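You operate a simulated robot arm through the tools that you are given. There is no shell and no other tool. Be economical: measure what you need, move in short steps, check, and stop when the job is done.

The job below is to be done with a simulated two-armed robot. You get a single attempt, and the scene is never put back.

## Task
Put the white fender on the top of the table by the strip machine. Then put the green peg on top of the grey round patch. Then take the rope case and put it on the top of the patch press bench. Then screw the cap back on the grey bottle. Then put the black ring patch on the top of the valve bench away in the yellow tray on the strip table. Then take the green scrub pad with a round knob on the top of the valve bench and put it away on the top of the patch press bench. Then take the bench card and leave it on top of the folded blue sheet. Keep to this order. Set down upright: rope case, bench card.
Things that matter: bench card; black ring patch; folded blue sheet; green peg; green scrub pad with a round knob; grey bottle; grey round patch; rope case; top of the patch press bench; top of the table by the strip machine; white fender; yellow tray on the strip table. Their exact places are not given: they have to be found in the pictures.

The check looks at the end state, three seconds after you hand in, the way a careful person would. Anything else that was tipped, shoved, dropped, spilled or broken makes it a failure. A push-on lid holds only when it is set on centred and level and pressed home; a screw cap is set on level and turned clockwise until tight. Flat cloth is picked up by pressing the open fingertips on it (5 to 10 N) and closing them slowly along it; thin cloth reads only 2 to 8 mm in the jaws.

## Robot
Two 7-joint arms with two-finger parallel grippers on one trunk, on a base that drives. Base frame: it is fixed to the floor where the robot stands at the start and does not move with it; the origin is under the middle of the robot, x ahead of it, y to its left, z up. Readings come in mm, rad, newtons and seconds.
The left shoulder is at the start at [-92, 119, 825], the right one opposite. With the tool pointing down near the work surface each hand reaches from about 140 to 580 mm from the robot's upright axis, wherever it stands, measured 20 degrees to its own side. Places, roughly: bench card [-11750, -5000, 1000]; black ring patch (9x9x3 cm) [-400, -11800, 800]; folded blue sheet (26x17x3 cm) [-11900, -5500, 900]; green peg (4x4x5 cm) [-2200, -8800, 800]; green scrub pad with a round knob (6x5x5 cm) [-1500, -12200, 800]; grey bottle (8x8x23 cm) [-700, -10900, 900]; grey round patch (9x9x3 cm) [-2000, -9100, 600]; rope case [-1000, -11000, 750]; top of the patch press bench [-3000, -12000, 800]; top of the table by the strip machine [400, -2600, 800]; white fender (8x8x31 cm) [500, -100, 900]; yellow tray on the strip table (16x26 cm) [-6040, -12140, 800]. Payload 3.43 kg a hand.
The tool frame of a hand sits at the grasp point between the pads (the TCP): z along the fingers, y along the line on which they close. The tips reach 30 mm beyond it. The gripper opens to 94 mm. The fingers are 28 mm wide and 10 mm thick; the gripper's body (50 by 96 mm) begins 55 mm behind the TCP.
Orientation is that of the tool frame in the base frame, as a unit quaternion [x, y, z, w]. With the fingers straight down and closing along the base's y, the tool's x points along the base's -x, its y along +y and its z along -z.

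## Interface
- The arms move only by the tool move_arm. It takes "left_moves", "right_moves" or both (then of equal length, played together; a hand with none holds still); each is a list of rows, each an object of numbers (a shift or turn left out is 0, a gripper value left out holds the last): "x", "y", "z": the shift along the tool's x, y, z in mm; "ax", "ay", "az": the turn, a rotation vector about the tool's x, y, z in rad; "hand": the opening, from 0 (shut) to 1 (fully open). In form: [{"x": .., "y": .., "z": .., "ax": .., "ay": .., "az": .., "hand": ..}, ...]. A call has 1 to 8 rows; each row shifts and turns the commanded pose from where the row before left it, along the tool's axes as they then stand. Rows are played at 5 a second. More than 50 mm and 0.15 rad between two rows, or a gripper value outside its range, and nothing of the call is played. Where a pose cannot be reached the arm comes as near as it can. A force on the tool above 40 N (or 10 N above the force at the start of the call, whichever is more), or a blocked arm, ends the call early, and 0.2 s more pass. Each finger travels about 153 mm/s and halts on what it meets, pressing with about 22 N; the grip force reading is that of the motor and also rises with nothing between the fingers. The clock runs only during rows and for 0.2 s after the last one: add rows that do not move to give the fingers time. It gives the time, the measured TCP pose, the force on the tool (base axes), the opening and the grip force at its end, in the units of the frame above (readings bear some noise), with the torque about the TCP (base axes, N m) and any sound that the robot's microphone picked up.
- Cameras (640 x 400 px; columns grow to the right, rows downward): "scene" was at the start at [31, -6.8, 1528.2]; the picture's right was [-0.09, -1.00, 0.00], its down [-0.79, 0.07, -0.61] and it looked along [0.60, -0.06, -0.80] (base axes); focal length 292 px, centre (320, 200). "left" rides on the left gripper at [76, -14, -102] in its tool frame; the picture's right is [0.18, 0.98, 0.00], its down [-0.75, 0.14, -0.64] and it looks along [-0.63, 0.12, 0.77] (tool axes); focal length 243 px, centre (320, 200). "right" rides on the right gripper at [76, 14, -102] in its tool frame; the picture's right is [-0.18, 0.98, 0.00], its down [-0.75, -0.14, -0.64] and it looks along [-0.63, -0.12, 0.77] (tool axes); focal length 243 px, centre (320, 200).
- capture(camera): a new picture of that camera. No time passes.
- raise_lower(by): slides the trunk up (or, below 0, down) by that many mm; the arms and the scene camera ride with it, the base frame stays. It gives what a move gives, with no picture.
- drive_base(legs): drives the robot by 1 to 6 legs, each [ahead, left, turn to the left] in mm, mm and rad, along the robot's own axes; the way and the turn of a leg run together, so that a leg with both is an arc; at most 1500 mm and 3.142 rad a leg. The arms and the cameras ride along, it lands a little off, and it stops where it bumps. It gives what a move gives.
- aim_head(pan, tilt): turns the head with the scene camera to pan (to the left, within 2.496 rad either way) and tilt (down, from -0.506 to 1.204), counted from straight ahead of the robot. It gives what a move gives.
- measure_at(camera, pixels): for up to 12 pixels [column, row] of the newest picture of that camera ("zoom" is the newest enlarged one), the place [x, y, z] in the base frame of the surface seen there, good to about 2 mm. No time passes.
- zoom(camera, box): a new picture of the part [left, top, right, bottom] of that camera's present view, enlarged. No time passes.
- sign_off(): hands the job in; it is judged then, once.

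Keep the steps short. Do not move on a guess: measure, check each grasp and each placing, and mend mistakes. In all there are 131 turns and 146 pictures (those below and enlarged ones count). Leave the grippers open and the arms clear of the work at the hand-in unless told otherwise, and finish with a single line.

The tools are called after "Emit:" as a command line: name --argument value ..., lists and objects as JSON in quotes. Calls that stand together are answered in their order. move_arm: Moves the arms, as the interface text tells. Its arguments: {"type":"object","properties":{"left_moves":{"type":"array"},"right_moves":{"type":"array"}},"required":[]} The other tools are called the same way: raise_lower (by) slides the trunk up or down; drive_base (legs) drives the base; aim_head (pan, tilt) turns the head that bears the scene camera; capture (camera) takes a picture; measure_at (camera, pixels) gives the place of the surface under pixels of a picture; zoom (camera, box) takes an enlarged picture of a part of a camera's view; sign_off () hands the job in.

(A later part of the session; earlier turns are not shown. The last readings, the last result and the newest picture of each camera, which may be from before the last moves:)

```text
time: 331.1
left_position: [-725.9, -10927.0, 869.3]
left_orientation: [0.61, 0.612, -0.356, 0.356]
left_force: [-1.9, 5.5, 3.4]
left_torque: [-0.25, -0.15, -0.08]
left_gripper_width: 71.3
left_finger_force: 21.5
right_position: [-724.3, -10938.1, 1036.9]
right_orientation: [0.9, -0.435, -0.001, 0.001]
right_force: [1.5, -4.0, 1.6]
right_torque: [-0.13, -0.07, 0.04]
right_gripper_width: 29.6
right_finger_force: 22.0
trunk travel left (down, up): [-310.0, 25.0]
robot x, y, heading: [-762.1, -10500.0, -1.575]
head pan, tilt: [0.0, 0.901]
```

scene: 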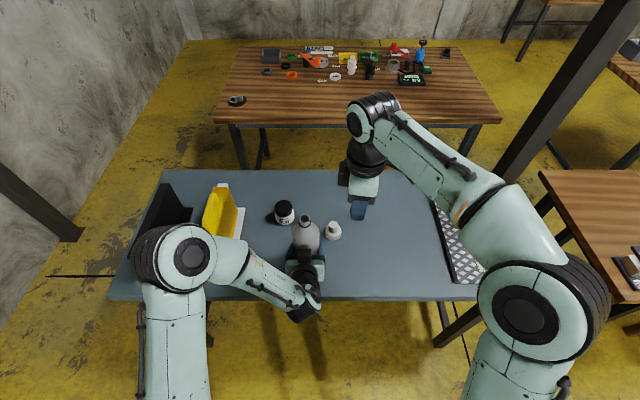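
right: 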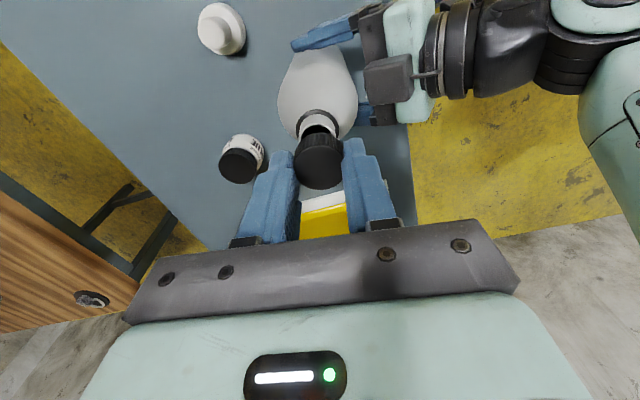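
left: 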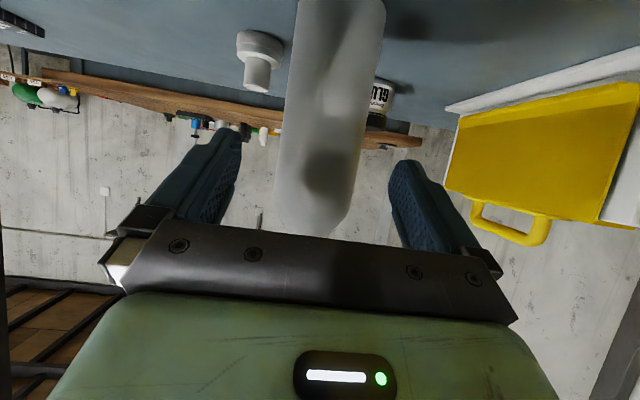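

The z stays near 1036.5 with little torque. I'll look at the cap on the neck in the right hand view.

Emit:
zoom --camera "right" --box '[240, 80, 400, 220]'

Emit:
measure_at --camera "zoom" --pixels '[[310, 300], [310, 240], [310, 200], [310, 180], [310, 160]]'

```text
2.86 times, centred on (320, 150) of right
```

zoom: 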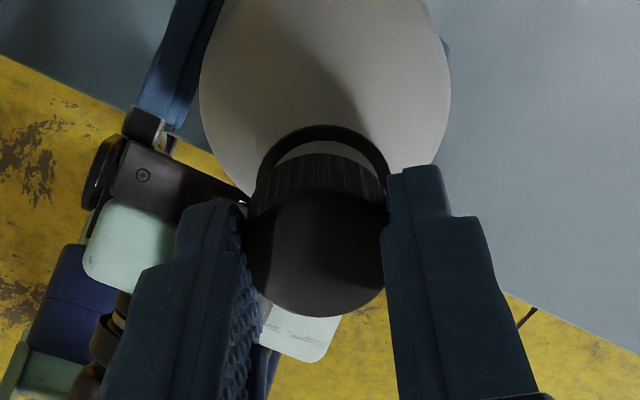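

```text
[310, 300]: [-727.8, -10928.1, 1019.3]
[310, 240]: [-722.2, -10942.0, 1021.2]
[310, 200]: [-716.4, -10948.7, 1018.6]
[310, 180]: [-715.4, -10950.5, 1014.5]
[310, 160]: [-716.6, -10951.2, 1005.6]
```

The cap is engaged about 5 mm, and there's still a gap to the ring. I'll open, re-centre, turn back 3.9 rad, grip again and continue clockwise.

Emit:
move_arm --right_moves '[{"hand": 0.5}, {}, {"x": 1.2, "y": 2.3}, {"az": -0.15}, {"az": -0.15}, {"az": -0.15}, {"az": -0.15}, {"az": -0.15}]'

Emit:
move_arm --right_moves '[{"az": -0.15}, {"az": -0.15}, {"az": -0.15}, {"az": -0.15}, {"az": -0.15}, {"az": -0.15}, {"az": -0.15}, {"az": -0.15}]'

Emit:
move_arm --right_moves '[{"az": -0.15}, {"az": -0.15}, {"az": -0.15}, {"az": -0.15}, {"az": -0.15}, {"az": -0.15}, {"az": -0.15}, {"az": -0.15}]'

Emit:
move_arm --right_moves '[{"az": -0.15}, {"az": -0.15}, {"az": -0.15}, {"az": -0.15}, {"az": -0.15}, {}]'

Emit:
zoom --camera "scene" --box '[275, 180, 355, 250]'

```text
time: 332.9
left_position: [-725.0, -10927.7, 869.3]
left_orientation: [0.611, 0.612, -0.355, 0.355]
left_force: [0.9, 0.7, 1.9]
left_torque: [0.03, -0.09, 0.0]
left_gripper_width: 71.2
left_finger_force: 22.5
right_position: [-726.2, -10940.5, 1033.7]
right_orientation: [0.997, -0.073, 0.0, 0.0]
right_force: [0.9, 0.1, 0.1]
right_torque: [0.01, 0.02, -0.01]
right_gripper_width: 47.0
right_finger_force: 0.0
trunk travel left (down, up): [-310.0, 25.0]
robot x, y, heading: [-766.9, -10506.9, -1.571]
head pan, tilt: [0.0, 0.901]
```

```text
time: 334.7
left_position: [-726.1, -10928.0, 868.8]
left_orientation: [0.611, 0.612, -0.356, 0.355]
left_force: [0.7, 0.3, 0.7]
left_torque: [0.08, -0.03, 0.02]
left_gripper_width: 71.0
left_finger_force: 22.0
right_position: [-727.0, -10941.4, 1035.5]
right_orientation: [0.865, 0.503, 0.0, 0.0]
right_force: [-0.4, -0.1, 0.6]
right_torque: [-0.02, 0.03, -0.01]
right_gripper_width: 47.0
right_finger_force: 0.0
trunk travel left (down, up): [-310.0, 25.0]
robot x, y, heading: [-765.7, -10503.5, -1.573]
head pan, tilt: [0.0, 0.901]
```

```text
time: 336.5
left_position: [-725.7, -10927.7, 869.1]
left_orientation: [0.61, 0.612, -0.356, 0.356]
left_force: [0.1, 0.5, -0.8]
left_torque: [0.11, 0.0, 0.0]
left_gripper_width: 71.0
left_finger_force: 22.3
right_position: [-726.9, -10942.0, 1036.1]
right_orientation: [0.43, 0.903, 0.0, 0.0]
right_force: [0.8, -0.6, -0.4]
right_torque: [0.01, 0.04, 0.02]
right_gripper_width: 46.8
right_finger_force: 0.0
trunk travel left (down, up): [-310.0, 25.0]
robot x, y, heading: [-763.6, -10504.5, -1.568]
head pan, tilt: [0.0, 0.901]
```

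```text
time: 337.9
left_position: [-724.9, -10928.0, 867.6]
left_orientation: [0.609, 0.612, -0.356, 0.356]
left_force: [0.2, -0.2, -0.5]
left_torque: [0.02, -0.01, -0.04]
left_gripper_width: 70.8
left_finger_force: 22.0
right_position: [-726.3, -10942.9, 1036.3]
right_orientation: [0.069, 0.998, 0.001, 0.001]
right_force: [-0.7, -1.1, 0.8]
right_torque: [0.02, 0.02, 0.02]
right_gripper_width: 46.8
right_finger_force: 0.0
trunk travel left (down, up): [-310.0, 25.0]
robot x, y, heading: [-764.2, -10503.4, -1.571]
head pan, tilt: [0.0, 0.901]
```

```text
5.71 times, centred on (315, 215) of scene
```

zoom: 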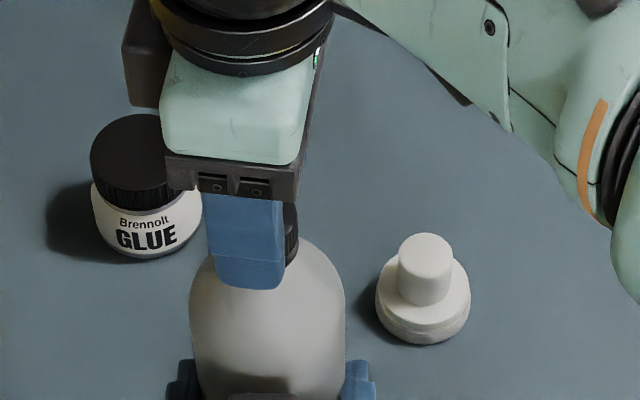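

I'll re-centre 2.5 mm, close, and make the second clockwise stroke with a small feed.

Emit:
move_arm --right_moves '[{"x": -0.6, "y": 2.5}, {}, {"hand": 0.1}, {}, {}, {"az": 0.15, "z": 0.1}, {"az": 0.15, "z": 0.1}, {"az": 0.15, "z": 0.1}]'

Emit:
move_arm --right_moves '[{"az": 0.15, "z": 0.1}, {"az": 0.15, "z": 0.1}, {"az": 0.15, "z": 0.1}, {"az": 0.15, "z": 0.1}, {"az": 0.15, "z": 0.1}, {"az": 0.15, "z": 0.1}, {"az": 0.15, "z": 0.1}, {"az": 0.15, "z": 0.1}]'

Emit:
move_arm --right_moves '[{"az": 0.15, "z": 0.1}, {"az": 0.15, "z": 0.1}, {"az": 0.15, "z": 0.1}, {"az": 0.15, "z": 0.1}, {"az": 0.15, "z": 0.1}, {"az": 0.15, "z": 0.1}, {"az": 0.15, "z": 0.1}, {"az": 0.15, "z": 0.1}]'

Emit:
move_arm --right_moves '[{"az": 0.15, "z": 0.1}, {"az": 0.15, "z": 0.1}, {"az": 0.15, "z": 0.1}, {"az": 0.15, "z": 0.1}, {"az": 0.15, "z": 0.1}, {"az": 0.15, "z": 0.1}, {"az": 0.15, "z": 0.1}, {}]'

Emit:
zoom --camera "right" --box '[240, 80, 400, 220]'

Emit:
measure_at --camera "zoom" --pixels '[[310, 300], [310, 240], [310, 220], [310, 180], [310, 160]]'

```text
time: 339.7
left_position: [-725.4, -10927.2, 868.5]
left_orientation: [0.611, 0.612, -0.356, 0.355]
left_force: [-2.1, 5.7, 0.4]
left_torque: [-0.44, 0.09, -0.03]
left_gripper_width: 70.8
left_finger_force: 22.1
right_position: [-725.5, -10939.6, 1035.6]
right_orientation: [0.293, 0.956, -0.001, 0.0]
right_force: [2.2, -5.1, 0.1]
right_torque: [-0.38, -0.4, -0.01]
right_gripper_width: 29.6
right_finger_force: 22.1
trunk travel left (down, up): [-310.0, 25.0]
robot x, y, heading: [-761.2, -10502.2, -1.571]
head pan, tilt: [0.0, 0.901]
```

```text
time: 341.5
left_position: [-725.0, -10926.8, 867.9]
left_orientation: [0.61, 0.612, -0.356, 0.355]
left_force: [-4.5, 3.2, 0.2]
left_torque: [-0.02, -0.39, -0.04]
left_gripper_width: 71.1
left_finger_force: 22.2
right_position: [-724.5, -10939.8, 1034.4]
right_orientation: [0.781, 0.624, 0.001, -0.001]
right_force: [4.7, -2.9, 0.1]
right_torque: [-0.3, -0.18, 0.02]
right_gripper_width: 29.3
right_finger_force: 22.7
trunk travel left (down, up): [-310.0, 25.0]
robot x, y, heading: [-760.1, -10501.8, -1.566]
head pan, tilt: [0.0, 0.901]
```

```text
time: 343.3
left_position: [-726.4, -10928.4, 867.6]
left_orientation: [0.61, 0.612, -0.356, 0.356]
left_force: [-6.8, -0.2, -1.1]
left_torque: [-0.04, -0.21, -0.08]
left_gripper_width: 70.7
left_finger_force: 22.0
right_position: [-725.2, -10938.8, 1033.2]
right_orientation: [0.997, 0.075, 0.0, 0.0]
right_force: [6.0, -0.6, 2.4]
right_torque: [-0.02, -0.71, 0.01]
right_gripper_width: 29.5
right_finger_force: 22.5
trunk travel left (down, up): [-310.0, 25.0]
robot x, y, heading: [-764.0, -10502.3, -1.572]
head pan, tilt: [0.0, 0.901]
```

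```text
time: 345.1
left_position: [-725.5, -10927.4, 867.9]
left_orientation: [0.61, 0.612, -0.356, 0.356]
left_force: [-8.6, 1.9, 1.0]
left_torque: [-0.03, -0.47, -0.03]
left_gripper_width: 70.8
left_finger_force: 21.9
right_position: [-726.5, -10939.4, 1032.5]
right_orientation: [0.901, -0.434, 0.0, 0.0]
right_force: [6.0, -1.2, 2.7]
right_torque: [-0.41, -0.42, -0.02]
right_gripper_width: 29.7
right_finger_force: 21.7
trunk travel left (down, up): [-310.0, 25.0]
robot x, y, heading: [-766.8, -10502.0, -1.567]
head pan, tilt: [0.0, 0.901]
```

```text
2.86 times, centred on (320, 150) of right
```

zoom: 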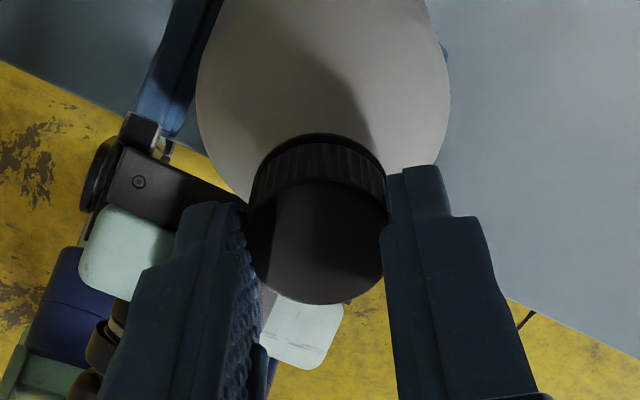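

```text
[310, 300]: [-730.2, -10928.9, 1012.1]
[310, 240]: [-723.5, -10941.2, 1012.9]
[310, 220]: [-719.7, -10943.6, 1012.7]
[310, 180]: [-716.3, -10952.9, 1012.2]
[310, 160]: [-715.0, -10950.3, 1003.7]
```

The cap has come down to z 1012.5 (top), almost at the ring. I'll do one more stroke to make it tight: open, lower 4 mm, turn back, and re-grip.

Emit:
move_arm --right_moves '[{"hand": 0.5}, {}, {"x": 1.5, "z": 4}, {"az": -0.15}, {"az": -0.15}, {"az": -0.15}, {"az": -0.15}, {"az": -0.15}]'

Emit:
move_arm --right_moves '[{"az": -0.15}, {"az": -0.15}, {"az": -0.15}, {"az": -0.15}, {"az": -0.15}, {"az": -0.15}, {"az": -0.15}, {"az": -0.15}]'

Emit:
move_arm --right_moves '[{"az": -0.15}, {"az": -0.15}, {"az": -0.15}, {"az": -0.15}, {"az": -0.15}, {"az": -0.15}, {"az": -0.15}, {"az": -0.15}]'

Emit:
move_arm --right_moves '[{"az": -0.15}, {"az": -0.15}, {"az": -0.15}, {"az": -0.15}, {"az": -0.15}, {}]'

Emit:
capture --camera "right"

```text
time: 346.9
left_position: [-726.4, -10927.8, 868.4]
left_orientation: [0.61, 0.612, -0.356, 0.355]
left_force: [0.7, 0.4, 0.6]
left_torque: [0.01, -0.01, 0.0]
left_gripper_width: 71.1
left_finger_force: 21.7
right_position: [-724.5, -10942.0, 1028.5]
right_orientation: [0.997, -0.073, 0.001, 0.0]
right_force: [-0.2, -0.7, -0.5]
right_torque: [-0.04, 0.0, -0.01]
right_gripper_width: 46.7
right_finger_force: 0.0
trunk travel left (down, up): [-310.0, 25.0]
robot x, y, heading: [-761.8, -10506.6, -1.572]
head pan, tilt: [0.0, 0.901]
```

```text
time: 348.7
left_position: [-725.5, -10928.8, 870.2]
left_orientation: [0.611, 0.612, -0.356, 0.355]
left_force: [-0.1, 0.2, 0.8]
left_torque: [0.04, -0.02, 0.01]
left_gripper_width: 70.7
left_finger_force: 22.0
right_position: [-724.5, -10941.9, 1028.4]
right_orientation: [0.864, 0.503, -0.001, 0.0]
right_force: [-0.1, 0.7, -1.1]
right_torque: [-0.01, 0.03, 0.0]
right_gripper_width: 47.0
right_finger_force: 0.1
trunk travel left (down, up): [-310.0, 25.0]
robot x, y, heading: [-765.2, -10500.0, -1.563]
head pan, tilt: [0.0, 0.901]
```

```text
time: 350.5
left_position: [-725.4, -10927.8, 868.5]
left_orientation: [0.61, 0.613, -0.355, 0.355]
left_force: [-0.9, 0.1, 0.1]
left_torque: [0.05, 0.03, 0.04]
left_gripper_width: 71.0
left_finger_force: 22.6
right_position: [-725.6, -10939.9, 1028.9]
right_orientation: [0.43, 0.903, 0.0, 0.0]
right_force: [-0.5, -0.2, -0.1]
right_torque: [0.02, 0.01, -0.01]
right_gripper_width: 47.1
right_finger_force: 0.0
trunk travel left (down, up): [-310.0, 25.0]
robot x, y, heading: [-763.1, -10499.9, -1.571]
head pan, tilt: [0.0, 0.901]
```

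```text
time: 351.9
left_position: [-725.4, -10928.1, 868.7]
left_orientation: [0.609, 0.613, -0.355, 0.356]
left_force: [0.5, -0.3, 1.1]
left_torque: [0.02, -0.02, -0.01]
left_gripper_width: 70.7
left_finger_force: 22.6
right_position: [-723.6, -10941.4, 1029.9]
right_orientation: [0.069, 0.998, -0.001, 0.0]
right_force: [-0.1, -0.3, -0.3]
right_torque: [0.0, 0.01, -0.03]
right_gripper_width: 46.8
right_finger_force: 0.2
trunk travel left (down, up): [-310.0, 25.0]
robot x, y, heading: [-762.8, -10504.0, -1.566]
head pan, tilt: [0.0, 0.901]
```

```text
69 pictures are left
```

right: 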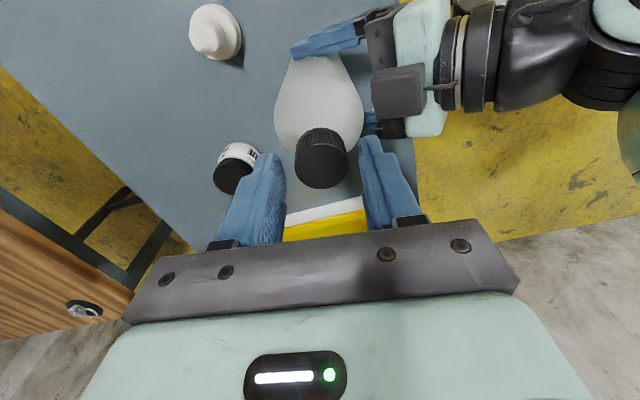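

The cap sits level on the neck. I'll close and turn clockwise again, watching for tightness.

Emit:
move_arm --right_moves '[{"x": 1.5}, {"hand": 0.1}, {}, {}, {"az": 0.15}, {"az": 0.15}, {"az": 0.15}, {"az": 0.15}]'

Emit:
move_arm --right_moves '[{"az": 0.15}, {"az": 0.15}, {"az": 0.15}, {"az": 0.15}, {"az": 0.15}, {"az": 0.15}, {"az": 0.15}, {"az": 0.15}]'

Emit:
move_arm --right_moves '[{"az": 0.15}, {"az": 0.15}, {"az": 0.15}, {"az": 0.15}, {"az": 0.15}, {"az": 0.15}, {"az": 0.15}, {"az": 0.15}]'

Emit:
zoom --camera "right" --box '[240, 80, 400, 220]'

Emit:
measure_at --camera "zoom" --pixels '[[310, 290], [310, 240], [310, 220], [310, 180], [310, 160]]'

```text
time: 353.7
left_position: [-725.2, -10927.2, 868.5]
left_orientation: [0.61, 0.612, -0.356, 0.356]
left_force: [-1.1, -0.6, 0.3]
left_torque: [0.32, -0.18, -0.05]
left_gripper_width: 70.8
left_finger_force: 21.7
right_position: [-725.6, -10941.3, 1027.5]
right_orientation: [0.363, 0.932, 0.0, -0.001]
right_force: [3.6, 1.3, 1.1]
right_torque: [-0.15, -0.31, 0.01]
right_gripper_width: 29.7
right_finger_force: 21.8
trunk travel left (down, up): [-310.0, 25.0]
robot x, y, heading: [-770.8, -10500.9, -1.571]
head pan, tilt: [0.0, 0.901]
```

```text
time: 355.5
left_position: [-726.4, -10927.6, 868.1]
left_orientation: [0.61, 0.612, -0.356, 0.356]
left_force: [-4.8, 2.8, -1.0]
left_torque: [-0.37, -0.41, -0.19]
left_gripper_width: 69.6
left_finger_force: 21.5
right_position: [-726.4, -10940.7, 1028.8]
right_orientation: [0.826, 0.564, 0.001, 0.001]
right_force: [4.1, -2.7, 1.0]
right_torque: [-0.08, -0.29, 0.08]
right_gripper_width: 29.9
right_finger_force: 22.2
trunk travel left (down, up): [-310.0, 25.0]
robot x, y, heading: [-763.7, -10504.3, -1.568]
head pan, tilt: [0.0, 0.901]
```

```text
time: 357.3
left_position: [-724.9, -10926.9, 868.1]
left_orientation: [0.61, 0.612, -0.356, 0.355]
left_force: [-4.1, 8.2, -0.7]
left_torque: [-0.63, -0.45, -0.41]
left_gripper_width: 70.1
left_finger_force: 21.8
right_position: [-726.6, -10939.1, 1028.9]
right_orientation: [1.0, -0.001, -0.001, -0.001]
right_force: [3.4, -6.0, 1.2]
right_torque: [-0.41, -0.1, 0.34]
right_gripper_width: 29.8
right_finger_force: 22.4
trunk travel left (down, up): [-310.0, 25.0]
robot x, y, heading: [-767.1, -10501.8, -1.567]
head pan, tilt: [0.0, 0.901]
```

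```text
2.86 times, centred on (320, 150) of right
```

zoom: 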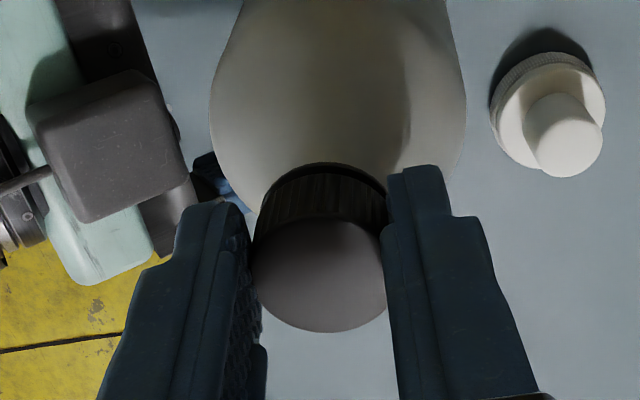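

```text
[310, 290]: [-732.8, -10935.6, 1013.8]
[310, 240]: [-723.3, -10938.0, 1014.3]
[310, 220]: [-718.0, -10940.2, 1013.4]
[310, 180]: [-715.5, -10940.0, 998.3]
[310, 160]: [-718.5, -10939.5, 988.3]
```

The torque is rising (0.34 N m), so the cap is tightening. I'll turn a bit further.

Emit:
move_arm --right_moves '[{"az": 0.12}, {"az": 0.12}, {"az": 0.12}, {"az": 0.12}, {}]'

```text
time: 358.5
left_position: [-725.4, -10927.3, 868.4]
left_orientation: [0.609, 0.613, -0.355, 0.356]
left_force: [1.3, 1.8, -0.7]
left_torque: [0.05, -0.24, -0.19]
left_gripper_width: 69.0
left_finger_force: 22.4
right_position: [-726.6, -10939.1, 1028.2]
right_orientation: [0.971, -0.238, 0.0, -0.002]
right_force: [0.1, -0.9, 3.1]
right_torque: [-0.18, 0.14, 0.19]
right_gripper_width: 29.7
right_finger_force: 22.3
trunk travel left (down, up): [-310.0, 25.0]
robot x, y, heading: [-766.3, -10505.2, -1.571]
head pan, tilt: [0.0, 0.901]
```

I'll do one more short turn to confirm that it only slips now.

Emit:
move_arm --right_moves '[{"az": 0.12}, {"az": 0.12}, {"az": 0.12}, {"az": 0.12}]'

Emit:
zoom --camera "right" --box '[240, 80, 400, 220]'

Emit:
measure_at --camera "zoom" --pixels '[[310, 290], [310, 240], [310, 220], [345, 250], [280, 250]]'

```text
time: 359.5
left_position: [-725.2, -10927.3, 868.1]
left_orientation: [0.611, 0.612, -0.356, 0.355]
left_force: [-0.7, -0.8, 0.1]
left_torque: [0.27, -0.13, -0.3]
left_gripper_width: 68.8
left_finger_force: 21.8
right_position: [-725.2, -10940.6, 1028.6]
right_orientation: [0.887, -0.462, 0.0, 0.0]
right_force: [0.0, 0.5, 0.3]
right_torque: [-0.11, 0.08, 0.22]
right_gripper_width: 29.8
right_finger_force: 22.1
trunk travel left (down, up): [-310.0, 25.0]
robot x, y, heading: [-766.9, -10504.0, -1.569]
head pan, tilt: [0.0, 0.901]
```

```text
2.86 times, centred on (320, 150) of right
```

zoom: 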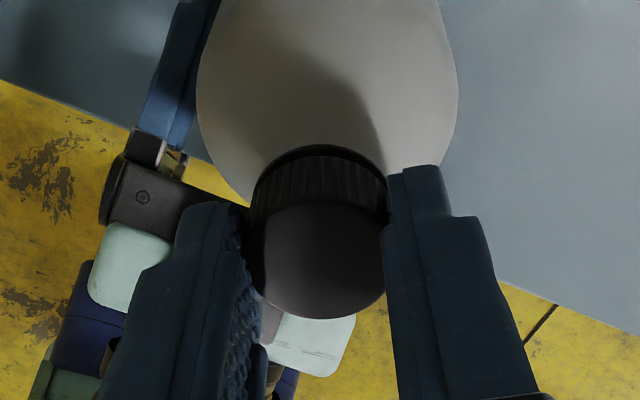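

```text
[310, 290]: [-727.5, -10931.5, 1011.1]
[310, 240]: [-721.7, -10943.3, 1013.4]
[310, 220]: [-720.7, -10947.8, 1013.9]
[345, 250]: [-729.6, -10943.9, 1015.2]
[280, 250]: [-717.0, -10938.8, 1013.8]
```

The cap stays level at z ~1013 and only slips under torque now, so it's tight. I'll open the right hand and lift it off, then open the left hand and back it out along its fingers.

Emit:
move_arm --right_moves '[{"hand": 0.6}, {}, {}, {"z": -30}, {"z": -45}, {"z": -45}, {}]'

Emit:
move_arm --left_moves '[{"hand": 1}, {}, {}, {"z": -30}, {"z": -30}, {"z": -30}, {}]'

Emit:
zoom --camera "scene" --box '[265, 190, 365, 290]'

```text
time: 361.1
left_position: [-724.5, -10927.4, 868.3]
left_orientation: [0.61, 0.612, -0.355, 0.356]
left_force: [0.4, -0.2, 0.1]
left_torque: [0.05, 0.04, 0.03]
left_gripper_width: 68.6
left_finger_force: 21.8
right_position: [-726.7, -10939.7, 1148.8]
right_orientation: [0.888, -0.461, -0.001, -0.001]
right_force: [0.0, 0.2, -0.4]
right_torque: [-0.01, -0.01, 0.03]
right_gripper_width: 56.4
right_finger_force: 0.0
trunk travel left (down, up): [-310.0, 25.0]
robot x, y, heading: [-761.8, -10501.6, -1.566]
head pan, tilt: [0.0, 0.901]
```

```text
time: 362.7
left_position: [-724.9, -10849.8, 912.3]
left_orientation: [0.61, 0.612, -0.356, 0.356]
left_force: [1.3, -0.4, 0.3]
left_torque: [-0.01, -0.02, 0.0]
left_gripper_width: 93.8
left_finger_force: 0.0
right_position: [-727.6, -10940.5, 1149.1]
right_orientation: [0.887, -0.461, 0.0, 0.0]
right_force: [-1.0, -0.8, -0.6]
right_torque: [0.01, -0.03, -0.01]
right_gripper_width: 56.7
right_finger_force: 0.0
trunk travel left (down, up): [-310.0, 25.0]
robot x, y, heading: [-761.8, -10499.8, -1.571]
head pan, tilt: [0.0, 0.901]
```

```text
4.00 times, centred on (315, 240) of scene
```

zoom: 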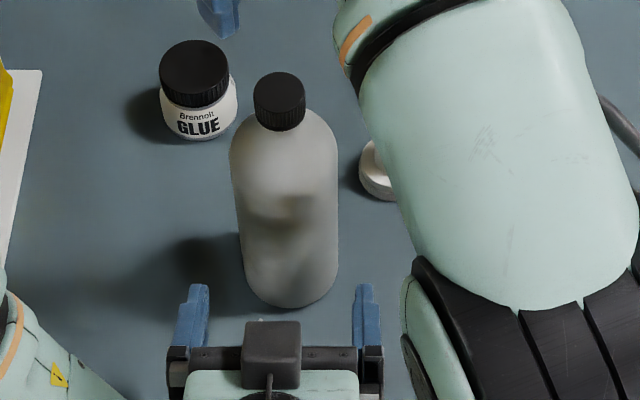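

The bottle is closed with the cap against its ring. Next is the black ring patch. I'll back off, straighten both hands, and drive round to the left end of the valve bench.

Emit:
measure_at --camera "scene" --pixels '[[236, 101], [229, 101], [243, 101], [220, 120], [240, 55], [217, 120]]'

Emit:
drive_base --legs '[[-300, 0, 0]]'

Emit:
move_arm --right_moves '[{"az": -0.15}, {"az": -0.15}, {"az": -0.15}, {"az": -0.15}, {"az": -0.15}, {"az": -0.15}, {"az": -0.15}, {"az": -0.15}]' --left_moves '[{"ay": 0.15, "z": -20}, {"ay": 0.15, "z": -20}, {"ay": 0.15, "z": -30}, {"ay": 0.15, "z": -30}, {"ay": 0.15, "z": -30}, {"ay": 0.15, "z": -30}, {"ay": 0.147, "z": -30}, {}]'

Emit:
move_arm --right_moves '[{"az": -0.15}, {"az": -0.15}, {"az": -0.15}, {"az": -0.15}, {"az": -0.15}, {"az": -0.15}, {"az": -0.15}, {"az": -0.15}]' --left_moves '[{"y": 30}, {"y": 30}, {"y": 30}, {"y": 30}, {}, {}, {}, {}]'

Emit:
drive_base --legs '[[0, 900, 0], [1000, 0, 0], [0, 0, -1.571]]'

Emit:
aim_head --pan 0 --tilt 0.8

Emit:
capture --camera "scene"

```text
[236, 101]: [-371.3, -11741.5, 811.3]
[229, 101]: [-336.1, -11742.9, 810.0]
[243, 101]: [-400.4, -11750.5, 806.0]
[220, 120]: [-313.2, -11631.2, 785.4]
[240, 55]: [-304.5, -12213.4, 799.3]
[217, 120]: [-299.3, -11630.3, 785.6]
```

```text
time: 364.7
left_position: [-726.8, -10550.3, 912.1]
left_orientation: [0.611, 0.611, -0.356, 0.355]
left_force: [-0.1, -0.5, 0.3]
left_torque: [-0.01, 0.02, 0.01]
left_gripper_width: 93.8
left_finger_force: 0.1
right_position: [-729.1, -10639.1, 1150.1]
right_orientation: [0.886, -0.463, 0.0, 0.0]
right_force: [0.2, 0.0, -0.8]
right_torque: [-0.01, -0.02, 0.01]
right_gripper_width: 56.5
right_finger_force: 0.0
trunk travel left (down, up): [-310.0, 25.0]
robot x, y, heading: [-765.0, -10205.5, -1.57]
head pan, tilt: [0.0, 0.901]
```

```text
time: 366.5
left_position: [-725.1, -10450.9, 1067.5]
left_orientation: [0.708, 0.707, -0.002, 0.001]
left_force: [-0.3, -0.3, -0.7]
left_torque: [-0.05, -0.01, -0.03]
left_gripper_width: 94.0
left_finger_force: 0.0
right_position: [-729.7, -10639.3, 1147.9]
right_orientation: [0.993, 0.12, 0.0, -0.001]
right_force: [0.4, 0.2, 0.1]
right_torque: [0.02, 0.02, -0.01]
right_gripper_width: 56.3
right_finger_force: 0.1
trunk travel left (down, up): [-310.0, 25.0]
robot x, y, heading: [-764.3, -10203.5, -1.569]
head pan, tilt: [0.0, 0.901]
```

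```text
time: 368.3
left_position: [-607.6, -10451.2, 1065.1]
left_orientation: [0.708, 0.706, -0.003, 0.002]
left_force: [-0.1, 0.4, 0.4]
left_torque: [-0.02, 0.01, -0.02]
left_gripper_width: 94.0
left_finger_force: 0.1
right_position: [-728.6, -10639.9, 1148.1]
right_orientation: [0.752, 0.659, 0.0, 0.0]
right_force: [0.0, -0.7, 0.3]
right_torque: [0.01, 0.04, -0.02]
right_gripper_width: 56.7
right_finger_force: 0.1
trunk travel left (down, up): [-310.0, 25.0]
robot x, y, heading: [-762.5, -10204.3, -1.572]
head pan, tilt: [0.0, 0.901]
```

```text
time: 385.1
left_position: [-156.8, -11358.2, 1065.6]
left_orientation: [1.0, -0.017, -0.003, -0.001]
left_force: [0.1, 0.4, 0.6]
left_torque: [0.01, -0.01, 0.01]
left_gripper_width: 93.8
left_finger_force: 0.0
right_position: [-339.0, -11229.5, 1149.7]
right_orientation: [0.997, -0.082, 0.0, 0.0]
right_force: [0.1, 0.6, -0.3]
right_torque: [0.0, 0.03, -0.04]
right_gripper_width: 56.4
right_finger_force: 0.1
trunk travel left (down, up): [-310.0, 25.0]
robot x, y, heading: [98.0, -11210.0, 3.109]
head pan, tilt: [0.0, 0.901]
```

```text
time: 385.7
left_position: [-157.5, -11358.6, 1066.2]
left_orientation: [1.0, -0.017, -0.004, -0.002]
left_force: [-0.9, 0.2, -0.8]
left_torque: [-0.02, 0.01, 0.02]
left_gripper_width: 93.9
left_finger_force: 0.0
right_position: [-339.2, -11230.4, 1149.7]
right_orientation: [0.997, -0.083, 0.001, 0.0]
right_force: [-0.1, 0.4, 0.1]
right_torque: [0.01, 0.0, 0.05]
right_gripper_width: 56.4
right_finger_force: 0.1
trunk travel left (down, up): [-310.0, 25.0]
robot x, y, heading: [97.6, -11208.5, 3.108]
head pan, tilt: [0.0, 0.799]
```

```text
65 pictures are left
```

scene: 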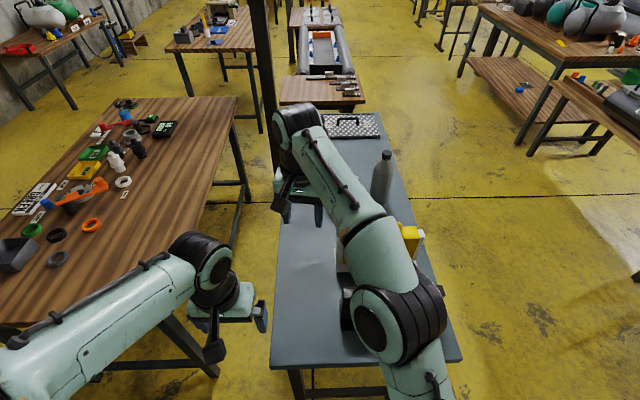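

The dark ring item measured earlier at about (-371,-11745) sits at the bench's near corner, hidden behind my left arm here. I'll sidestep left 450 mm and look directly.

Emit:
drive_base --legs '[[0, 450, 0.033]]'

Emit:
capture --camera "scene"

Emit:
capture --camera "left"

```text
time: 390.2
left_position: [-161.4, -11821.0, 1065.3]
left_orientation: [1.0, -0.002, -0.004, -0.002]
left_force: [-0.8, 0.7, -0.5]
left_torque: [-0.02, 0.02, 0.0]
left_gripper_width: 94.0
left_finger_force: 0.0
right_position: [-347.3, -11697.4, 1149.7]
right_orientation: [0.998, -0.068, 0.001, 0.0]
right_force: [0.1, -0.7, 0.5]
right_torque: [-0.01, 0.01, -0.02]
right_gripper_width: 56.6
right_finger_force: 0.0
trunk travel left (down, up): [-310.0, 25.0]
robot x, y, heading: [88.0, -11664.4, 3.137]
head pan, tilt: [0.0, 0.799]
```

```text
64 pictures are left
```

scene: 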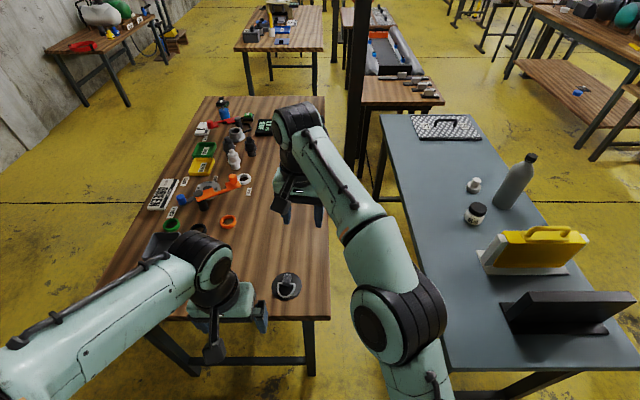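

```text
63 pictures are left
```

left: 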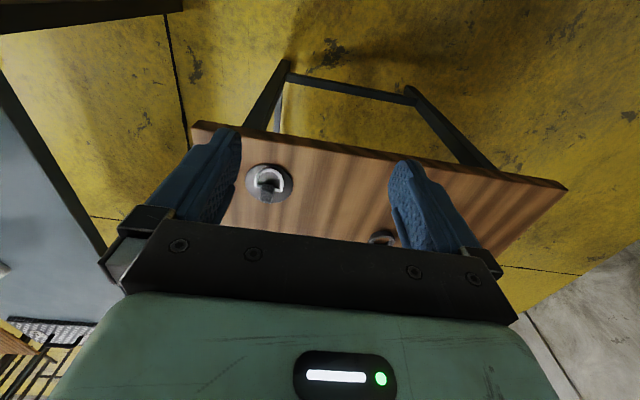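

At (287,286) there is a black disc with a metal D-ring, which is the ring patch. I'll zoom in and measure it.

Emit:
zoom --camera "scene" --box '[257, 261, 317, 311]'

Emit:
measure_at --camera "zoom" --pixels '[[180, 200], [470, 200], [320, 100], [320, 345], [290, 160], [320, 150], [320, 200], [320, 240], [290, 240], [360, 240], [400, 160], [250, 200]]'

```text
8.00 times, centred on (287, 286) of scene
```

zoom: 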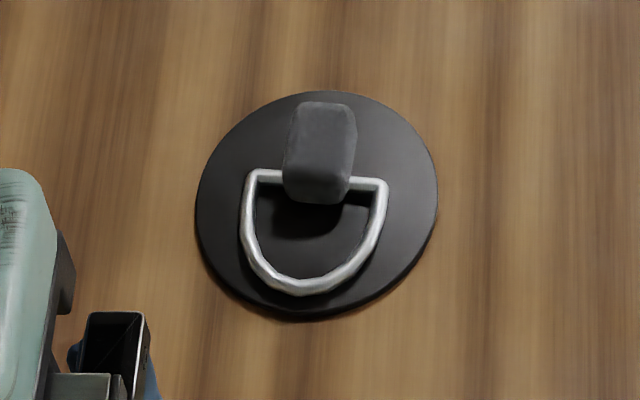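

```text
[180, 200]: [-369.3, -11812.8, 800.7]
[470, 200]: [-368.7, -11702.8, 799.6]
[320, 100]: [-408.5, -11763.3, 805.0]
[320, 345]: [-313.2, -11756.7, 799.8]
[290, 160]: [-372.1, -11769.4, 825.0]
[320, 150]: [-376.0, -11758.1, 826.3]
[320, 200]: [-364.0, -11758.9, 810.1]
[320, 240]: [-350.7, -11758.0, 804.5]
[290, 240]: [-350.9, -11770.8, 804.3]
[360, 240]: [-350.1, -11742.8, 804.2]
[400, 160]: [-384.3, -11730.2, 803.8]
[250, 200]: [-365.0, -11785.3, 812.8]
```

The patch is a Ø90 disc at (-369,-11758) with a block on top holding the D-ring. I'll measure the block's extents, and the ring's straight bar.

Emit:
measure_at --camera "zoom" --pixels '[[320, 106], [320, 120], [320, 135], [320, 165], [320, 190], [320, 202], [295, 120], [350, 120], [285, 190], [348, 190], [262, 177], [378, 184]]'

```text
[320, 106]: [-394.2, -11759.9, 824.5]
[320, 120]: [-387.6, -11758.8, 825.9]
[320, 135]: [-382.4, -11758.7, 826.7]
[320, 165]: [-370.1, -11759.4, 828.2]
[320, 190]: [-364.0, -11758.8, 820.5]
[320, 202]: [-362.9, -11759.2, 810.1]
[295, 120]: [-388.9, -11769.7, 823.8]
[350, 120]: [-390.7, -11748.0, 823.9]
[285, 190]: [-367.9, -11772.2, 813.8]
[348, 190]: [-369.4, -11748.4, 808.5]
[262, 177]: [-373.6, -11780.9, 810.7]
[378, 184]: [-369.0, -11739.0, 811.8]
```

I'll grip the block, keeping behind the ring bar: TCP at (-391,-11758). I'm moving the left hand above it.

Emit:
move_arm --left_moves '[{"x": -33, "y": -9, "z": 26.4, "hand": 0.55}, {"x": -33, "y": -9, "z": 26.4}, {"x": -33, "y": -9, "z": 26.4}, {"x": -33, "y": -9, "z": 26.4}, {"x": -33, "y": -9, "z": 26.4}, {"x": -33, "y": -9, "z": 26.4}, {"x": -32, "y": -9, "z": 26.6}, {}]'

Emit:
capture --camera "left"

```text
time: 392.1
left_position: [-389.9, -11754.8, 881.5]
left_orientation: [1.0, -0.002, -0.003, -0.001]
left_force: [-0.5, 0.9, -1.0]
left_torque: [0.02, 0.0, 0.04]
left_gripper_width: 51.4
left_finger_force: 0.1
right_position: [-347.1, -11698.6, 1149.5]
right_orientation: [0.998, -0.067, 0.001, 0.001]
right_force: [-0.3, 2.4, 4.0]
right_torque: [-0.05, 0.07, -0.05]
right_gripper_width: 55.1
right_finger_force: 0.2
trunk travel left (down, up): [-310.0, 25.0]
robot x, y, heading: [92.8, -11661.8, 3.136]
head pan, tilt: [0.0, 0.799]
```

```text
61 pictures are left
```

left: 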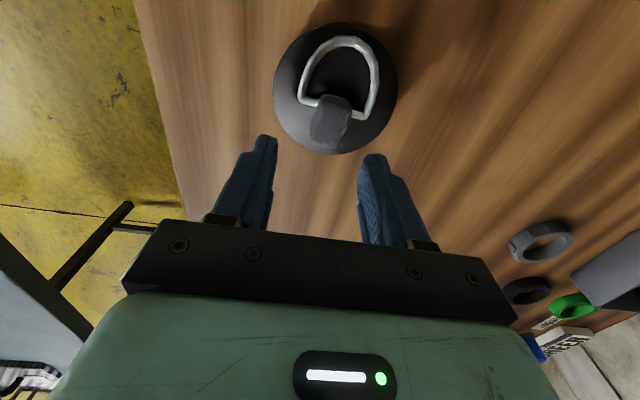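

The right hand seems to be lightly touching the left wrist (4 N). I'll move the right hand away to its side and up first.

Emit:
move_arm --right_moves '[{"y": -40, "z": -20}, {"y": -40, "z": -20}, {"y": -40}, {}]'

Emit:
move_arm --left_moves '[{"y": 4, "x": -1}, {"z": 25}, {"z": 18}, {}, {"hand": 0.1}, {}, {}]'

Emit:
capture --camera "left"

```text
time: 393.1
left_position: [-391.5, -11755.5, 882.9]
left_orientation: [1.0, -0.001, -0.004, -0.001]
left_force: [0.2, 0.2, -0.5]
left_torque: [-0.02, -0.01, 0.0]
left_gripper_width: 51.3
left_finger_force: 0.1
right_position: [-332.1, -11579.2, 1189.2]
right_orientation: [0.998, -0.068, 0.0, -0.001]
right_force: [-0.5, 0.1, -0.2]
right_torque: [-0.01, -0.01, 0.0]
right_gripper_width: 56.5
right_finger_force: 0.1
trunk travel left (down, up): [-310.0, 25.0]
robot x, y, heading: [91.5, -11662.0, 3.14]
head pan, tilt: [0.0, 0.799]
```

```text
time: 394.6
left_position: [-392.0, -11760.1, 838.2]
left_orientation: [1.0, -0.001, -0.004, -0.001]
left_force: [0.2, 0.2, -0.2]
left_torque: [0.04, 0.0, -0.01]
left_gripper_width: 23.0
left_finger_force: 22.5
right_position: [-332.3, -11578.8, 1188.5]
right_orientation: [0.998, -0.068, 0.001, 0.0]
right_force: [0.6, -0.4, 0.3]
right_torque: [0.01, -0.02, 0.02]
right_gripper_width: 56.5
right_finger_force: 0.1
trunk travel left (down, up): [-310.0, 25.0]
robot x, y, heading: [89.7, -11665.6, 3.136]
head pan, tilt: [0.0, 0.799]
```

```text
60 pictures are left
```

left: 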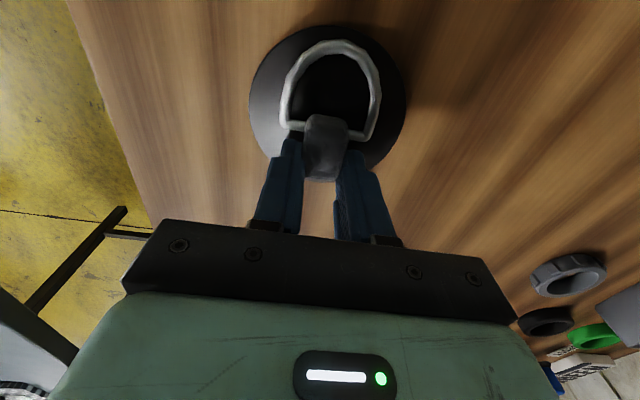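

The block is gripped (23 mm). I'll lift and check.

Emit:
move_arm --left_moves '[{"z": -20}, {"z": -40}, {"z": -45}, {"z": -45}, {"z": -40}, {}]'

Emit:
capture --camera "left"

```text
time: 396.1
left_position: [-391.7, -11760.1, 1032.1]
left_orientation: [1.0, -0.001, -0.004, -0.001]
left_force: [-0.6, 0.0, -1.8]
left_torque: [0.01, 0.02, 0.0]
left_gripper_width: 23.3
left_finger_force: 22.4
right_position: [-332.4, -11577.3, 1188.5]
right_orientation: [0.998, -0.068, 0.001, 0.001]
right_force: [0.0, 0.3, 0.8]
right_torque: [-0.01, 0.0, 0.0]
right_gripper_width: 56.4
right_finger_force: 0.1
trunk travel left (down, up): [-310.0, 25.0]
robot x, y, heading: [85.6, -11663.7, 3.14]
head pan, tilt: [0.0, 0.799]
```

```text
59 pictures are left
```

left: 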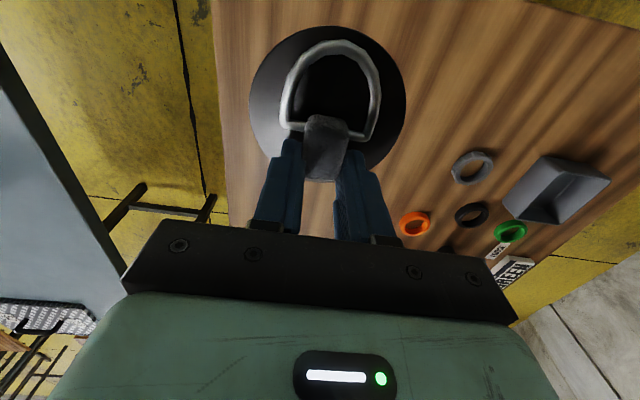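

The ring patch is held. I'll back off, go to the rear corridor (y ≈ -12900) and drive toward -x, stopping halfway to look.

Emit:
drive_base --legs '[[-250, 0, 0], [0, 1230, 0], [1500, 0, 0], [1500, 0, 0], [900, 0, 0]]'

Emit:
aim_head --pan -0.2 --tilt 0.35

Emit:
capture --camera "scene"

```text
time: 426.9
left_position: [-4025.6, -12919.7, 1031.5]
left_orientation: [1.0, -0.014, -0.003, 0.0]
left_force: [-0.1, -0.1, -0.8]
left_torque: [0.01, -0.01, -0.02]
left_gripper_width: 23.0
left_finger_force: 21.7
right_position: [-3960.8, -12737.4, 1187.5]
right_orientation: [0.997, -0.079, 0.0, 0.0]
right_force: [0.6, -0.2, 0.3]
right_torque: [0.02, -0.01, -0.01]
right_gripper_width: 56.2
right_finger_force: 0.1
trunk travel left (down, up): [-310.0, 25.0]
robot x, y, heading: [-3541.4, -12829.1, 3.117]
head pan, tilt: [0.0, 0.799]
```

```text
time: 427.8
left_position: [-4024.6, -12918.7, 1031.3]
left_orientation: [1.0, -0.012, -0.003, -0.001]
left_force: [-0.1, 0.5, -1.4]
left_torque: [-0.01, -0.01, -0.01]
left_gripper_width: 23.4
left_finger_force: 21.9
right_position: [-3960.2, -12738.3, 1188.2]
right_orientation: [0.997, -0.08, 0.0, 0.0]
right_force: [0.0, -0.9, 0.4]
right_torque: [0.0, 0.01, 0.02]
right_gripper_width: 56.1
right_finger_force: 0.1
trunk travel left (down, up): [-310.0, 25.0]
robot x, y, heading: [-3540.2, -12833.1, 3.112]
head pan, tilt: [-0.201, 0.351]
```

```text
58 pictures are left
```

scene: 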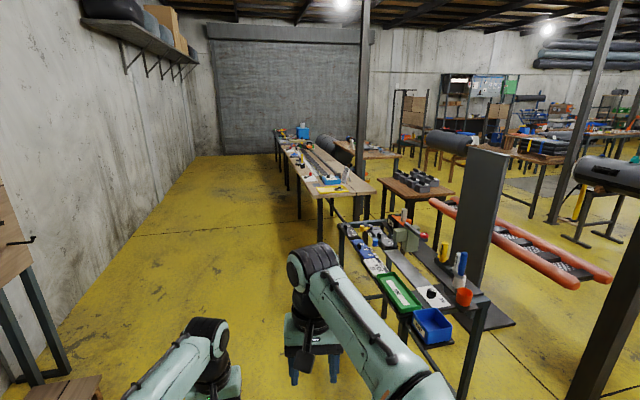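

The long strip table is ahead at (310,165). I'll zoom in and measure it to find the yellow tray.

Emit:
zoom --camera "scene" --box '[260, 110, 400, 220]'

Emit:
measure_at --camera "scene" --pixels '[[318, 195], [372, 190], [275, 135], [330, 187], [300, 200], [340, 230], [440, 365], [345, 225], [355, 200], [240, 200]]'

```text
3.64 times, centred on (330, 165) of scene
```

zoom: 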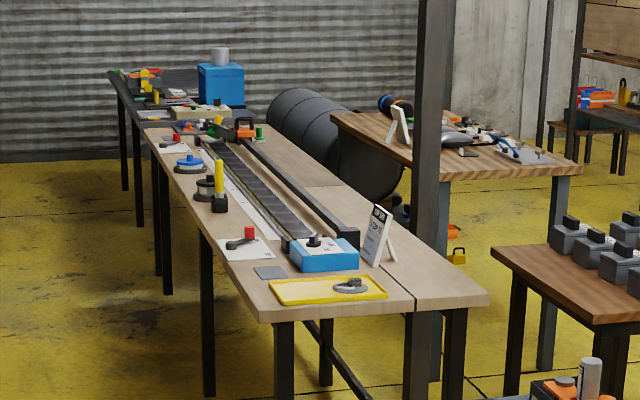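

```text
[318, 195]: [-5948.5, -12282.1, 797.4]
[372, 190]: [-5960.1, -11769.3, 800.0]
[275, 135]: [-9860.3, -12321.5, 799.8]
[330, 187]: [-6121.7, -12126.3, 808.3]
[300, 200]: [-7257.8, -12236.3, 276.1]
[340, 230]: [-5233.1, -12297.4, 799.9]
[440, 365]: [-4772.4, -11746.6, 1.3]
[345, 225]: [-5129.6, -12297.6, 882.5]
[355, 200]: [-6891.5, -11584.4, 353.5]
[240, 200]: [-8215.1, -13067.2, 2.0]
```

The yellow tray lies near the table's rear end, around (-6080,-12140). I'll drive along to x ≈ -5990 and turn right to face it from the rear edge.

Emit:
drive_base --legs '[[1400, 20, 0], [1050, 20, 0], [0, 0, -1.541]]'

Emit:
aim_head --pan 0 --tilt 0.7

Emit:
capture --camera "scene"

```text
time: 443.6
left_position: [-6093.3, -12332.3, 1030.2]
left_orientation: [0.709, -0.705, -0.001, -0.003]
left_force: [0.4, 0.9, -1.0]
left_torque: [0.01, -0.02, 0.01]
left_gripper_width: 23.3
left_finger_force: 22.3
right_position: [-5910.1, -12391.6, 1188.8]
right_orientation: [-0.661, 0.751, 0.0, -0.001]
right_force: [0.9, 0.2, 0.3]
right_torque: [0.03, 0.0, 0.03]
right_gripper_width: 56.3
right_finger_force: 0.1
trunk travel left (down, up): [-310.0, 25.0]
robot x, y, heading: [-5994.0, -12813.3, 1.574]
head pan, tilt: [-0.201, 0.351]
```

```text
time: 444.4
left_position: [-6093.1, -12333.8, 1031.2]
left_orientation: [0.709, -0.705, -0.001, -0.003]
left_force: [-0.1, 0.4, -1.0]
left_torque: [0.01, 0.01, 0.0]
left_gripper_width: 23.2
left_finger_force: 21.9
right_position: [-5910.5, -12389.8, 1188.9]
right_orientation: [-0.661, 0.751, -0.001, 0.0]
right_force: [-0.6, 0.6, 0.3]
right_torque: [0.0, -0.03, 0.0]
right_gripper_width: 56.3
right_finger_force: 0.0
trunk travel left (down, up): [-310.0, 25.0]
robot x, y, heading: [-5991.8, -12814.1, 1.575]
head pan, tilt: [0.0, 0.7]
```

```text
56 pictures are left
```

scene: 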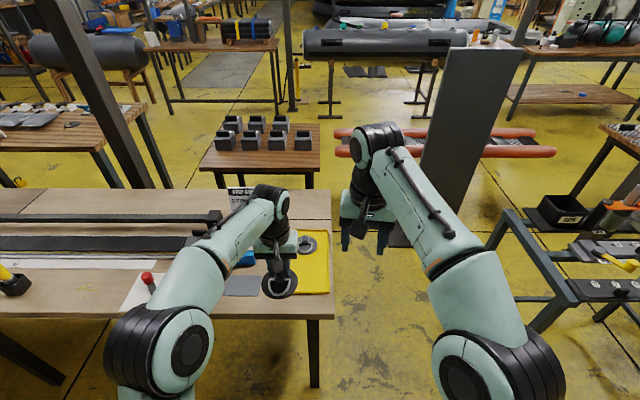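

The yellow tray is at (312,265), with a grey ring patch already at its far end. I'll zoom in and measure the free part.

Emit:
zoom --camera "scene" --box '[250, 220, 350, 310]'

Emit:
measure_at --camera "scene" --pixels '[[329, 234], [329, 290], [300, 232], [316, 265], [325, 265], [316, 285], [308, 241], [300, 292], [330, 262], [255, 285], [318, 318], [308, 254]]'

```text
4.44 times, centred on (300, 265) of scene
```

zoom: 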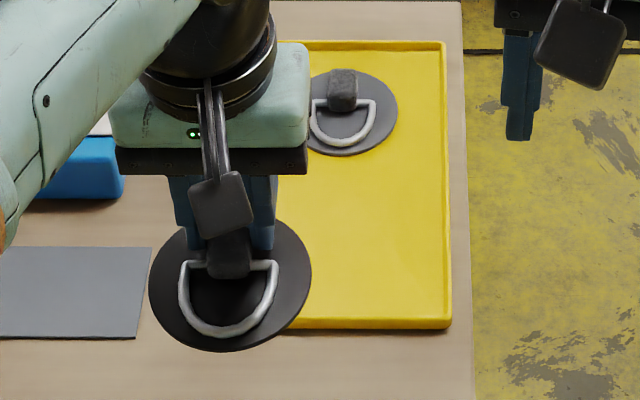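

```text
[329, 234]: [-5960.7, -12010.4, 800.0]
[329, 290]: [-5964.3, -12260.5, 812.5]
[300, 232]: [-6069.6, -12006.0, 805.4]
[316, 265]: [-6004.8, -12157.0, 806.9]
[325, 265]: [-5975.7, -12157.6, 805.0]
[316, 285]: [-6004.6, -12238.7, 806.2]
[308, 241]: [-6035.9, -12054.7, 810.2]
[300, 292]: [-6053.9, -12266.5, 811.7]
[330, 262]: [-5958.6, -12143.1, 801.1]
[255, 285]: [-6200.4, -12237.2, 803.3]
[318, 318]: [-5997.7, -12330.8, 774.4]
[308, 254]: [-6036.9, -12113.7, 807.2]
```

Free area of the tray: disc centre goes to about (-6040,-12182), so TCP to (-6040,-12160). I'll drive 53 mm right and 174 mm ahead.

Emit:
drive_base --legs '[[174, -53, 0]]'

Emit:
move_arm --left_moves '[{"z": 40}, {"z": 40}, {"z": 40}, {}]'

Emit:
capture --camera "scene"

Emit:
capture --camera "left"

```text
time: 445.9
left_position: [-6039.3, -12160.6, 1030.8]
left_orientation: [0.709, -0.706, -0.002, -0.003]
left_force: [0.0, 0.1, -0.4]
left_torque: [0.01, 0.0, 0.0]
left_gripper_width: 23.2
left_finger_force: 21.9
right_position: [-5857.9, -12219.8, 1189.2]
right_orientation: [-0.659, 0.752, 0.0, -0.001]
right_force: [-0.3, 0.3, -0.6]
right_torque: [-0.03, 0.05, -0.01]
right_gripper_width: 56.5
right_finger_force: 0.0
trunk travel left (down, up): [-310.0, 25.0]
robot x, y, heading: [-5940.3, -12642.2, 1.569]
head pan, tilt: [0.0, 0.7]
```

```text
time: 446.9
left_position: [-6039.5, -12159.7, 912.0]
left_orientation: [0.708, -0.706, -0.002, -0.004]
left_force: [-0.2, -0.3, -0.1]
left_torque: [0.07, -0.02, 0.0]
left_gripper_width: 23.4
left_finger_force: 22.2
right_position: [-5856.7, -12219.7, 1188.8]
right_orientation: [-0.659, 0.752, 0.0, 0.0]
right_force: [0.7, -0.4, 0.3]
right_torque: [0.01, 0.04, -0.01]
right_gripper_width: 56.2
right_finger_force: 0.1
trunk travel left (down, up): [-310.0, 25.0]
robot x, y, heading: [-5941.4, -12646.3, 1.573]
head pan, tilt: [0.0, 0.7]
```

```text
54 pictures are left
```

scene: 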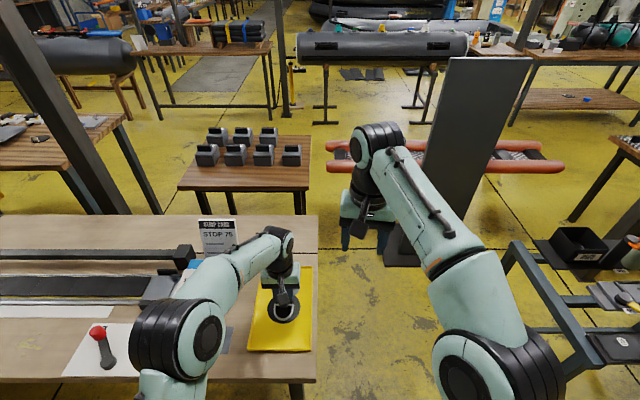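

```text
53 pictures are left
```

left: 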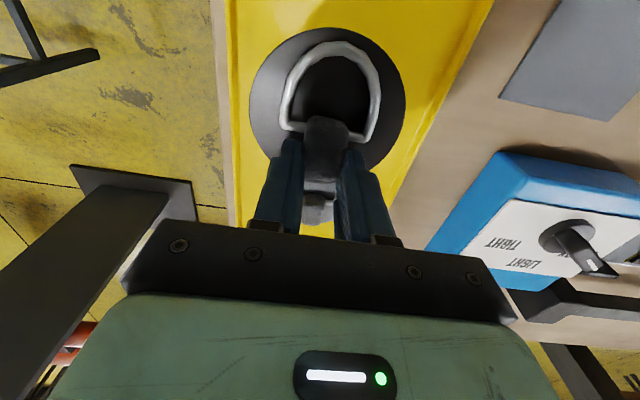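

The patch hangs over the tray's free half. I'll lower 64 mm and creep to contact.

Emit:
move_arm --left_moves '[{"z": 40}, {"z": 24}, {}, {"z": 1.5}, {"z": 1.5}, {"z": 1.5}, {}]'

```text
time: 448.5
left_position: [-6038.8, -12159.2, 844.1]
left_orientation: [0.709, -0.706, -0.003, -0.005]
left_force: [-1.0, -1.0, 7.1]
left_torque: [-0.52, 0.12, 0.02]
left_gripper_width: 23.3
left_finger_force: 21.8
right_position: [-5857.2, -12219.6, 1189.1]
right_orientation: [-0.659, 0.752, 0.0, 0.0]
right_force: [0.1, 0.0, 0.6]
right_torque: [0.04, -0.02, 0.01]
right_gripper_width: 56.1
right_finger_force: 0.0
trunk travel left (down, up): [-310.0, 25.0]
robot x, y, heading: [-5939.5, -12640.9, 1.571]
head pan, tilt: [0.0, 0.7]
```

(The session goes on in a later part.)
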